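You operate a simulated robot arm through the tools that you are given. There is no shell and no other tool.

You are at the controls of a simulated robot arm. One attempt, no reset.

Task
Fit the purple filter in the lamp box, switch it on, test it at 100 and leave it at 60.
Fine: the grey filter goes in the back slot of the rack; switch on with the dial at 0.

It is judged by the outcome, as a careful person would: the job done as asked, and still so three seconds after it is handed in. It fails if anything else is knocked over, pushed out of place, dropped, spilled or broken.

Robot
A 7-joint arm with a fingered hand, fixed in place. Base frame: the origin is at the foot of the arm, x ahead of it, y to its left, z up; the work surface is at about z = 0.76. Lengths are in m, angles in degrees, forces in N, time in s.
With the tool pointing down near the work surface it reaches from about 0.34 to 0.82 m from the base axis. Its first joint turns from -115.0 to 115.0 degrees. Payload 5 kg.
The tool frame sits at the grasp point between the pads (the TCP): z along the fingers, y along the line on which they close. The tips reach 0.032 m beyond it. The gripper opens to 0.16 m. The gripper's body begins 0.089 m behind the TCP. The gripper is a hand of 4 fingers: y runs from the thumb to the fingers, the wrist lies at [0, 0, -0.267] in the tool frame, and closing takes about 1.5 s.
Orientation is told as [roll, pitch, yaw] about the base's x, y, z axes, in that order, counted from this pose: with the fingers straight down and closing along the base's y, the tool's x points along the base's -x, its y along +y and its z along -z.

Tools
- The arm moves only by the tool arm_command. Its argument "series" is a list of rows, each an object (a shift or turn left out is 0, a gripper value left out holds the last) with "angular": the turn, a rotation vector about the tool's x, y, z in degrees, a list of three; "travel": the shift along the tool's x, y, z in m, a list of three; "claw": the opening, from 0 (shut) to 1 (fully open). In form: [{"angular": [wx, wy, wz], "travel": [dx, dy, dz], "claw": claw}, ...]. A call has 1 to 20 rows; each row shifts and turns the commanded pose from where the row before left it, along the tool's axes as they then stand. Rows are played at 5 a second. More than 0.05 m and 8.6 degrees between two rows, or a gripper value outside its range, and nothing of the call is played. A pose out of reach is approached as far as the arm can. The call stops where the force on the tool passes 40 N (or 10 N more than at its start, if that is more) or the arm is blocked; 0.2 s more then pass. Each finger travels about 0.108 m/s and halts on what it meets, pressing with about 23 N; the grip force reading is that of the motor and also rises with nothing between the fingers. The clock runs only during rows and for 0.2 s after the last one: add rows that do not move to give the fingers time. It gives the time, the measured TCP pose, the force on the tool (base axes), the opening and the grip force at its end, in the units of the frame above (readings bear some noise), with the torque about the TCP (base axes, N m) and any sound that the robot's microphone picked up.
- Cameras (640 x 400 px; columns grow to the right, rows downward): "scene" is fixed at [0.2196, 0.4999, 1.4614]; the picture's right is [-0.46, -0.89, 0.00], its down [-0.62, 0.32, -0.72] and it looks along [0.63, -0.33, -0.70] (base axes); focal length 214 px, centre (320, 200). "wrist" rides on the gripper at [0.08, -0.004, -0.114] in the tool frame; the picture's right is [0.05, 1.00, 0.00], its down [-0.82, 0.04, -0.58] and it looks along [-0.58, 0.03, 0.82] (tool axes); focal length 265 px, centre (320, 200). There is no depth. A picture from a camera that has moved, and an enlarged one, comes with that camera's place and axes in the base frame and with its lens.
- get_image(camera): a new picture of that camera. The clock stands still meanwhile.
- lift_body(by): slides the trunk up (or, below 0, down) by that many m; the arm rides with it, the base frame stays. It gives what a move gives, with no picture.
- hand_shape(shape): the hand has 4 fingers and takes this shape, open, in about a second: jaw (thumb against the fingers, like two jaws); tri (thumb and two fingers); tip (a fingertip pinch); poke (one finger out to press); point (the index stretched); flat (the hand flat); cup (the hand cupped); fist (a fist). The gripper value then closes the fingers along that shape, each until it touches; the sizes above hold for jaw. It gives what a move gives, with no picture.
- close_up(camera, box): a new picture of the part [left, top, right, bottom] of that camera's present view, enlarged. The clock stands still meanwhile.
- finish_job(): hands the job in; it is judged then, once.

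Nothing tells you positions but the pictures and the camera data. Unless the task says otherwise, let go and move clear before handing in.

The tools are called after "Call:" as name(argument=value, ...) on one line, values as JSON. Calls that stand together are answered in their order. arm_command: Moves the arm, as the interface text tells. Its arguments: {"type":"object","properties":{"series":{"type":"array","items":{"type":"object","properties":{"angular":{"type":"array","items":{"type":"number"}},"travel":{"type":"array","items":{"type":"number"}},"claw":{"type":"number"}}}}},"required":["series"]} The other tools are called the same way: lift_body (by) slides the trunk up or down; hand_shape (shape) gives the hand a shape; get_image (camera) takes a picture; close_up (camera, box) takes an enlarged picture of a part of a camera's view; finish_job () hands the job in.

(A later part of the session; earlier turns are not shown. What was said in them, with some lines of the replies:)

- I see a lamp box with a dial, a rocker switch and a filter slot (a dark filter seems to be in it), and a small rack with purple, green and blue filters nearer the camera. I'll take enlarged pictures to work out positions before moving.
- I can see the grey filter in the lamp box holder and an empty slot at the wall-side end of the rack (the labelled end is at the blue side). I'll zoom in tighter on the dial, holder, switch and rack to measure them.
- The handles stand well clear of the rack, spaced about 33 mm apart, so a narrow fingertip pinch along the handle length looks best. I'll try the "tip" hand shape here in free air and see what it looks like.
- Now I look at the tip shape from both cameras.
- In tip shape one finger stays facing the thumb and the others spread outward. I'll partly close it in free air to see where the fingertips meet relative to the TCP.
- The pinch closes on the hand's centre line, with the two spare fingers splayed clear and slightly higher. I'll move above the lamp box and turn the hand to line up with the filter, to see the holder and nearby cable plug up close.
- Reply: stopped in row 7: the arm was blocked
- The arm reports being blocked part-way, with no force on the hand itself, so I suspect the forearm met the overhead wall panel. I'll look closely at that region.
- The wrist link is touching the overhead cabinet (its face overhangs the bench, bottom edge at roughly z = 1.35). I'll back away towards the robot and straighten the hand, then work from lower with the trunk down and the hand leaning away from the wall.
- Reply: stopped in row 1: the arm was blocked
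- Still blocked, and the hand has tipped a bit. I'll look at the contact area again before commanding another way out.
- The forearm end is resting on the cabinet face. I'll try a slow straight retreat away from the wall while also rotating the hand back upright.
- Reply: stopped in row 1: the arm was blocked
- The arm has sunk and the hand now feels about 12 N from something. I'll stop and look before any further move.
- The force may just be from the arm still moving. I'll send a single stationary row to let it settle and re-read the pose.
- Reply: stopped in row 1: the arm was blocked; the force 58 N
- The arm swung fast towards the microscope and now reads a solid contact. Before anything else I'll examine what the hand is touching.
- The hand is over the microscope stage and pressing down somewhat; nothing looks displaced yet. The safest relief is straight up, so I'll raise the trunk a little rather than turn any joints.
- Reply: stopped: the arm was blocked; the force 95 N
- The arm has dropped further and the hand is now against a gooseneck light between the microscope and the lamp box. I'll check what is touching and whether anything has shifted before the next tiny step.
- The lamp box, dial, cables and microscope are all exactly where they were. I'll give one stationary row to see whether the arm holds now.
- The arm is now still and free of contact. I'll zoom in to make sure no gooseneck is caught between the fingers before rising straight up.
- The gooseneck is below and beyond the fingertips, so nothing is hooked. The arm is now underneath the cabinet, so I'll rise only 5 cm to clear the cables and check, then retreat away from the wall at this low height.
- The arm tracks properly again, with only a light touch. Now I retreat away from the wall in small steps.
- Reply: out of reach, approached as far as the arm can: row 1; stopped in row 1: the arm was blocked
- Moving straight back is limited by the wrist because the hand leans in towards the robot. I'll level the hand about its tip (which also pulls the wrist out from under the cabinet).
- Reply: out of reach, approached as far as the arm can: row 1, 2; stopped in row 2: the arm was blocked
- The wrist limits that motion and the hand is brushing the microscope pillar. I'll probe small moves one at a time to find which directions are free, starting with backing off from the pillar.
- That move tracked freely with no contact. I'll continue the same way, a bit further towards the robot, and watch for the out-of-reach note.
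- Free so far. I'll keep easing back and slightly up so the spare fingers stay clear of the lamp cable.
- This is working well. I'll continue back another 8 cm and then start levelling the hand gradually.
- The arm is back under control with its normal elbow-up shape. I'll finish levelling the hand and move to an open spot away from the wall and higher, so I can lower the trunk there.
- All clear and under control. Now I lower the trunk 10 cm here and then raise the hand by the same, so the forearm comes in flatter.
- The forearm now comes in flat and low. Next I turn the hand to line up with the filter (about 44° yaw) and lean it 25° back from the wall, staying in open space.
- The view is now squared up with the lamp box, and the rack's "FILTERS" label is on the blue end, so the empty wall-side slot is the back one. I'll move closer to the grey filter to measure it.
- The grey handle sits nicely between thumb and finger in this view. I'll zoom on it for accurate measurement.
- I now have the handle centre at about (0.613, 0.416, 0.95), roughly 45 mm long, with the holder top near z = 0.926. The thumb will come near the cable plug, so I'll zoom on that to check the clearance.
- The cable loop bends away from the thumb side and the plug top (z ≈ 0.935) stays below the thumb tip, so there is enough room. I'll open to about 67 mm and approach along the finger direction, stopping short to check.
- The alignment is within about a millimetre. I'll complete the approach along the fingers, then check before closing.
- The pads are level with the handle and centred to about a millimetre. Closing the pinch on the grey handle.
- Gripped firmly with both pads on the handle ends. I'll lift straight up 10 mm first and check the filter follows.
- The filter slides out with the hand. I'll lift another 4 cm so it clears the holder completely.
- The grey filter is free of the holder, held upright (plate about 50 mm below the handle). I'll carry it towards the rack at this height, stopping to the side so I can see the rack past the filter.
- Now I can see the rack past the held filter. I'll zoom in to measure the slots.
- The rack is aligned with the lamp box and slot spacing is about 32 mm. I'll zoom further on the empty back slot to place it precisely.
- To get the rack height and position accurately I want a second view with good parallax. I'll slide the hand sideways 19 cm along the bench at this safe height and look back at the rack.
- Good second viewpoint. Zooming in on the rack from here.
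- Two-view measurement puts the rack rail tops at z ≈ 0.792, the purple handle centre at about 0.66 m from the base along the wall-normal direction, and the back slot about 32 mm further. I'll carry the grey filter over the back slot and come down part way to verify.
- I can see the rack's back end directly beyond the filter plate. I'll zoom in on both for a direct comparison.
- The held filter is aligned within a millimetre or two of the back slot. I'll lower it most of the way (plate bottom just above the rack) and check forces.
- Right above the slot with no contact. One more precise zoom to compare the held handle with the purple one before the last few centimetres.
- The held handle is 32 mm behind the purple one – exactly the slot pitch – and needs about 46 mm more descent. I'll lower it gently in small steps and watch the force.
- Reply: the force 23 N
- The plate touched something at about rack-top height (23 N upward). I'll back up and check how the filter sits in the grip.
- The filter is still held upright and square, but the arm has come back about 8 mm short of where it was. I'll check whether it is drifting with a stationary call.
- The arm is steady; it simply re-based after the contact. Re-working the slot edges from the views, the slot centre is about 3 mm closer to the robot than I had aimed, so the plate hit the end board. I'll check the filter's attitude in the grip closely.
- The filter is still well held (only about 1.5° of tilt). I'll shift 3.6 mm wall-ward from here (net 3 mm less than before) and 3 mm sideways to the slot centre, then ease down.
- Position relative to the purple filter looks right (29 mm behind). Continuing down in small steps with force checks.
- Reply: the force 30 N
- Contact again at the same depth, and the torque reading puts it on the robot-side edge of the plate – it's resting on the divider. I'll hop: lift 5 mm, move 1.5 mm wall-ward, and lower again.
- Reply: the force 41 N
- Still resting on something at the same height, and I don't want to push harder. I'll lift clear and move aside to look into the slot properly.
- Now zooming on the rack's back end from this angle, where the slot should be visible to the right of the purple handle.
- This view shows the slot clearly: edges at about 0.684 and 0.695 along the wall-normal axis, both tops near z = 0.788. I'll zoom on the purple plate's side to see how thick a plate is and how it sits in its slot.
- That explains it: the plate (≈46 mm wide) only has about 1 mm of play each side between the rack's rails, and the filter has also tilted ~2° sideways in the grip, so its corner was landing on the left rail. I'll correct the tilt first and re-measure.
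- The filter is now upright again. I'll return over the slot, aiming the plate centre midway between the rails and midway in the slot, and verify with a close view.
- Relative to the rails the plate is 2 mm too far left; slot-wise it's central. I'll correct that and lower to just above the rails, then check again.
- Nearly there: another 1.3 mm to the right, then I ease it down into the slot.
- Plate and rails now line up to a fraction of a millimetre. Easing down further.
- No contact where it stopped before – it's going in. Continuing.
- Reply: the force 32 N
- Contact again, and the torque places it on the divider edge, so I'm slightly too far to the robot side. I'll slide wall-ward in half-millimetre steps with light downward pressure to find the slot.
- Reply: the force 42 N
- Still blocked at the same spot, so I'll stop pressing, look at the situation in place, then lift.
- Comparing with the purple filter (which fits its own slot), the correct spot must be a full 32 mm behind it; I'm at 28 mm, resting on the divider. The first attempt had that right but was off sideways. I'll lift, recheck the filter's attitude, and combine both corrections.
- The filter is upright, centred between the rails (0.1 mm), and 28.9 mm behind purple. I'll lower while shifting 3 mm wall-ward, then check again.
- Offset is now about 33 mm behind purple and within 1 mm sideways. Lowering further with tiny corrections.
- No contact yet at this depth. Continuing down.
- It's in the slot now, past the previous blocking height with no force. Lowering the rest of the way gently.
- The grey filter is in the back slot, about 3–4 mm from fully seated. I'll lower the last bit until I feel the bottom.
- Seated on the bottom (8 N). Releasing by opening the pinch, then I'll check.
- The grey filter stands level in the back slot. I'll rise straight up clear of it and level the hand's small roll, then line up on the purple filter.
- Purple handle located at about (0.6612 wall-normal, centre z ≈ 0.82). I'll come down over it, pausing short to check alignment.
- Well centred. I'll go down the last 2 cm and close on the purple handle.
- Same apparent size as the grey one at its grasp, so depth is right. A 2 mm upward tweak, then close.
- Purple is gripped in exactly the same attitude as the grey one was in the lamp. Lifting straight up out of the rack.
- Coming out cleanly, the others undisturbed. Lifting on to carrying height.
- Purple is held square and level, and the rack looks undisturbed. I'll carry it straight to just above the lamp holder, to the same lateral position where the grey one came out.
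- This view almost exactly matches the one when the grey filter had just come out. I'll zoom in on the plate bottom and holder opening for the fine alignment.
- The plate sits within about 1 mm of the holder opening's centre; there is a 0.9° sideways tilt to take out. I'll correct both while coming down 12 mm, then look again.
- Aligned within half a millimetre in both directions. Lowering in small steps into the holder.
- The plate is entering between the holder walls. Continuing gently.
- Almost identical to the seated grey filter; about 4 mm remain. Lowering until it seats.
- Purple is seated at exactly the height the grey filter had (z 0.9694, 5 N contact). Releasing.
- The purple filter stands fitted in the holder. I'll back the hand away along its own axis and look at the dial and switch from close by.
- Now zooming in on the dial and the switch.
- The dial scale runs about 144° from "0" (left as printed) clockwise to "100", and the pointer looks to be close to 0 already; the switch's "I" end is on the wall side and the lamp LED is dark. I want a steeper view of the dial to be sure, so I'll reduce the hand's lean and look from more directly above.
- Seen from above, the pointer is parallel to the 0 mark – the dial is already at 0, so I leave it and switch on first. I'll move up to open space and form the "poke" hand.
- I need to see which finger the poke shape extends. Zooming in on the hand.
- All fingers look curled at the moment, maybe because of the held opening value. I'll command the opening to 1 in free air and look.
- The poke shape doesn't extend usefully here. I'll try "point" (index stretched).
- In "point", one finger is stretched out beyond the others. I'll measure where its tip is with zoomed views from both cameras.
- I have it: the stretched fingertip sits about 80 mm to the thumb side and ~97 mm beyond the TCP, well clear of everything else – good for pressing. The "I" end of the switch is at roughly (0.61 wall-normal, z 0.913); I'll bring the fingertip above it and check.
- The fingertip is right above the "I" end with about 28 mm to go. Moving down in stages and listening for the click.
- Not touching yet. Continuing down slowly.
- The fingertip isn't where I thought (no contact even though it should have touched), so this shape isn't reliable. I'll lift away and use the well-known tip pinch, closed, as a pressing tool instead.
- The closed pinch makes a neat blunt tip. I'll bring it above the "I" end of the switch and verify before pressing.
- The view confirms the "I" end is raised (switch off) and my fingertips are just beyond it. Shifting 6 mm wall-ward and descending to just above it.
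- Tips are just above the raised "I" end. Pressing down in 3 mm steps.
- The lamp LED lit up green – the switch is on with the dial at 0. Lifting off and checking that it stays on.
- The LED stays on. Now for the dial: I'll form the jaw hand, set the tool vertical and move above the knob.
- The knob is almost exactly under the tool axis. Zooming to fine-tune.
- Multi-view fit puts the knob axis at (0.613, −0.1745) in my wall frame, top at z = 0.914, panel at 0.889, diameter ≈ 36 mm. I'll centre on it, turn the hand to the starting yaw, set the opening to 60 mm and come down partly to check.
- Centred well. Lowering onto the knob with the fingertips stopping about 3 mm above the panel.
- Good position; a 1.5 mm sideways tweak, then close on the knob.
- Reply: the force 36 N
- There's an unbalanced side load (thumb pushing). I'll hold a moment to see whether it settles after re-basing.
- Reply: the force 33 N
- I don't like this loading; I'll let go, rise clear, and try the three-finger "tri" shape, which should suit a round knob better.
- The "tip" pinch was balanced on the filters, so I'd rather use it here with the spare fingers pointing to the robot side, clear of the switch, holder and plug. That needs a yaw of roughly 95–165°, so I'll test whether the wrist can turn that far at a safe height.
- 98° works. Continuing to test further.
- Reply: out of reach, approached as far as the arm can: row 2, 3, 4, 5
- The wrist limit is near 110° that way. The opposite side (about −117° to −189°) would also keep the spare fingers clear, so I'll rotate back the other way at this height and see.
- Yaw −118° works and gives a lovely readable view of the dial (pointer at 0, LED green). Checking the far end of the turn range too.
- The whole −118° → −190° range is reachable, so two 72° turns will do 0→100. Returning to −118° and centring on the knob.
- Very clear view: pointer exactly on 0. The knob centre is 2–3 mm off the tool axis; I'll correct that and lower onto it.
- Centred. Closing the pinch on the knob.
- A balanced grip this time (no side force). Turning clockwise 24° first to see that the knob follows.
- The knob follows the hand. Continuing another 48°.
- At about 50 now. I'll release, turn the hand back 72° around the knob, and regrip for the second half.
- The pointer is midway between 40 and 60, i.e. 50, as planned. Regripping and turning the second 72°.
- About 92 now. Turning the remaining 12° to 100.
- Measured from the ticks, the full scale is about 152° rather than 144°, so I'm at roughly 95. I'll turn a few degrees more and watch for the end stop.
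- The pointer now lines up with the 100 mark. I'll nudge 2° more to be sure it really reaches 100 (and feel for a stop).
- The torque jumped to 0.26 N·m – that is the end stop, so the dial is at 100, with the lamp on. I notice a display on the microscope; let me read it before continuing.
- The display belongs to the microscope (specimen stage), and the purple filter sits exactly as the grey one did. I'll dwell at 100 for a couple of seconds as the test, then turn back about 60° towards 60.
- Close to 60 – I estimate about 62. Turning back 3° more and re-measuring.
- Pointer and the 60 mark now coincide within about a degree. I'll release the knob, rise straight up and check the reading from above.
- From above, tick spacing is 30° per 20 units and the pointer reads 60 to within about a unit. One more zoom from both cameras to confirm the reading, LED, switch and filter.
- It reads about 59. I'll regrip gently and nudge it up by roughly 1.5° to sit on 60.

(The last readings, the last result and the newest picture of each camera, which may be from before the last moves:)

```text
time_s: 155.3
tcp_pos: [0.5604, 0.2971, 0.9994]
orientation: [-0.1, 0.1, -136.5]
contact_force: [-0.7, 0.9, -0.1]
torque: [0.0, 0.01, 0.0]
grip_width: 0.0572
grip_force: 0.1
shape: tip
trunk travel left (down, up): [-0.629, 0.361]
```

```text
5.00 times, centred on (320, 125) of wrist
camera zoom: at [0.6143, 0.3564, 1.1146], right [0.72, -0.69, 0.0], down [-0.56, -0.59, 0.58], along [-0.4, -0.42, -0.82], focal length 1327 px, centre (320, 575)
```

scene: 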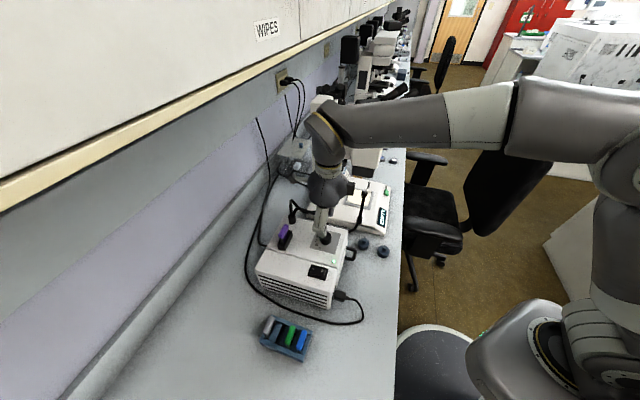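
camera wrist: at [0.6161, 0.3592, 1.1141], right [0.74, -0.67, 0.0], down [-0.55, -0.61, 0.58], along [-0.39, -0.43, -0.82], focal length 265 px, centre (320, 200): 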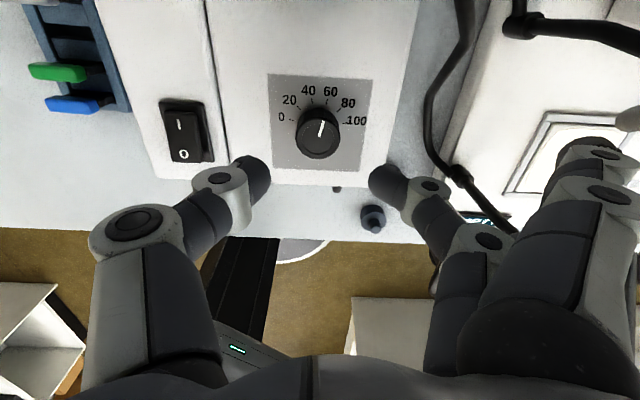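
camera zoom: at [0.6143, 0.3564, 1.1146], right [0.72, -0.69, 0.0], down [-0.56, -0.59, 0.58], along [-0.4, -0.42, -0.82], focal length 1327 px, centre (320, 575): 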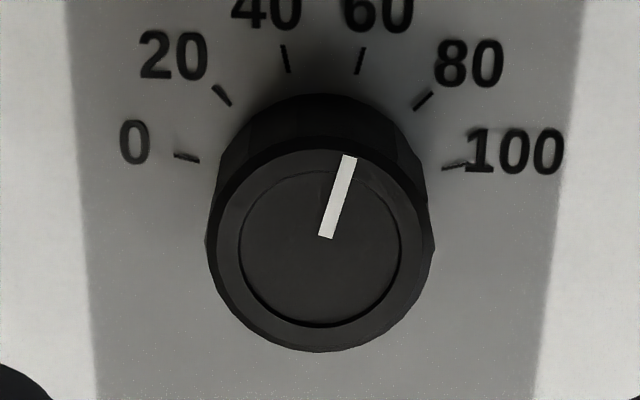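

The dial now reads 60 (pointer within half a degree of the mark). I'll withdraw the hand up and away towards the robot and do a final inspection.

Call:
arm_command(series=[{"travel": [0, 0, -0.03]}, {"travel": [-0.0375, 0, -0.025]}, {"travel": [-0.0375, 0, -0.025]}, {"travel": [-0.0375, 0, -0.02]}, {"travel": [-0.0375, 0, 0]}, {}, {}])

Call:
get_image(camera="scene")

Call:
close_up(camera="scene", box=[230, 190, 390, 290])

Call:
close_up(camera="scene", box=[240, 300, 340, 370])

Call:
get_image(camera="wrist")

```text
time_s: 156.9
tcp_pos: [0.4527, 0.1973, 1.0999]
orientation: [-0.1, 0.1, -136.5]
contact_force: [0.0, -0.1, -0.2]
torque: [-0.03, 0.02, -0.01]
grip_width: 0.0571
grip_force: 0.0
shape: tip
trunk travel left (down, up): [-0.629, 0.361]
```

```text
taken
```

scene: 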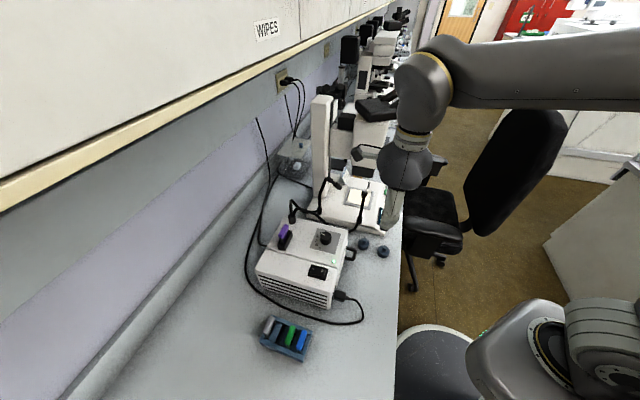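

```text
4.00 times, centred on (310, 240) of scene
camera zoom: at [0.2196, 0.4999, 1.4614], right [-0.46, -0.89, 0.0], down [-0.62, 0.32, -0.72], along [0.63, -0.33, -0.7], focal length 858 px, centre (360, 40)
```

zoom: 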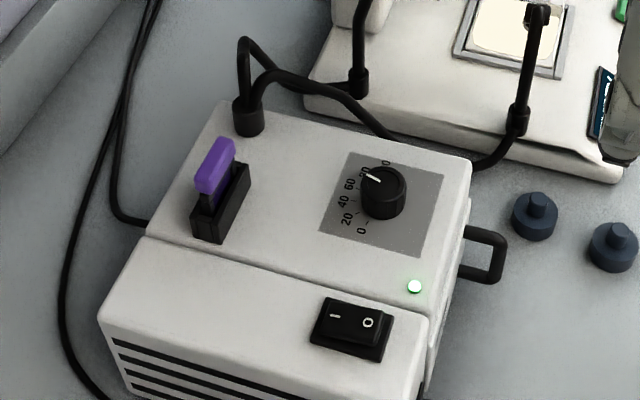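

```text
5.71 times, centred on (290, 335) of scene
camera zoom: at [0.2196, 0.4999, 1.4614], right [-0.46, -0.89, 0.0], down [-0.62, 0.32, -0.72], along [0.63, -0.33, -0.7], focal length 1226 px, centre (491, -571)
```

zoom: 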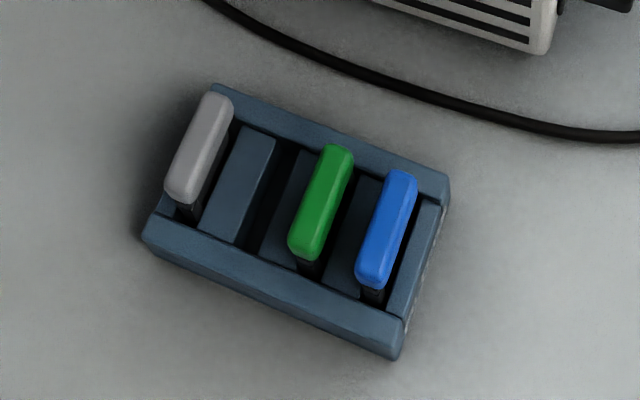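

```text
taken
camera wrist: at [0.506, 0.2563, 1.2147], right [0.72, -0.69, 0.0], down [-0.56, -0.59, 0.58], along [-0.4, -0.42, -0.82], focal length 265 px, centre (320, 200)
```

wrist: 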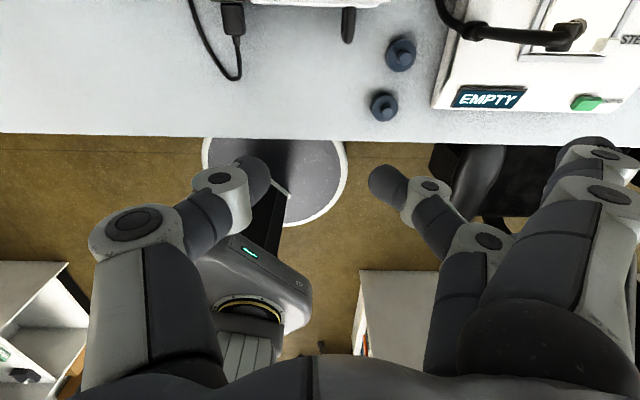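

Final check: purple filter seated in the lamp box, switch on with the LED lit, dial at 60, grey filter standing in the rack's back slot. The green and blue filters, rack, weights, cables and microscope are where they started. The hand is open and clear, so I hand the job in.

Call:
finish_job()

```text
The job is handed in.
```

The job is done and handed in, but the arm lost control once early on and hit the overhead cabinet and the microscope.

**What was asked**
- **Grey filter:** it stands in the rack's back slot, the wall-side end opposite the "FILTERS" label.
- **Purple filter:** it is seated in the lamp box holder, at the same height the grey one had.
- **Switch:** I switched the lamp on with the dial already reading 0. The LED lit and stayed green.
- **Dial:** I turned it to the stop at 100, held it there for about two seconds, then set it back to 60. It reads 60 to within about one unit.

**What went wrong**
- **Arm collision:** on my first approach the forearm caught the overhead cabinet. The arm then swung down between the microscope and the lamp box before settling. Contact readings reached about 95 N, against one of the microscope's goosenecks and probably its pillar.
- **Rack:** the grey filter caught on the rack's rail and divider a few times, with up to about 40 N, before it went in.

In the final pictures the rack, the green and blue filters, the blue weights, the cables and the microscope all look where they started. I can only judge by those pictures, so damage that doesn't show in them is possible.
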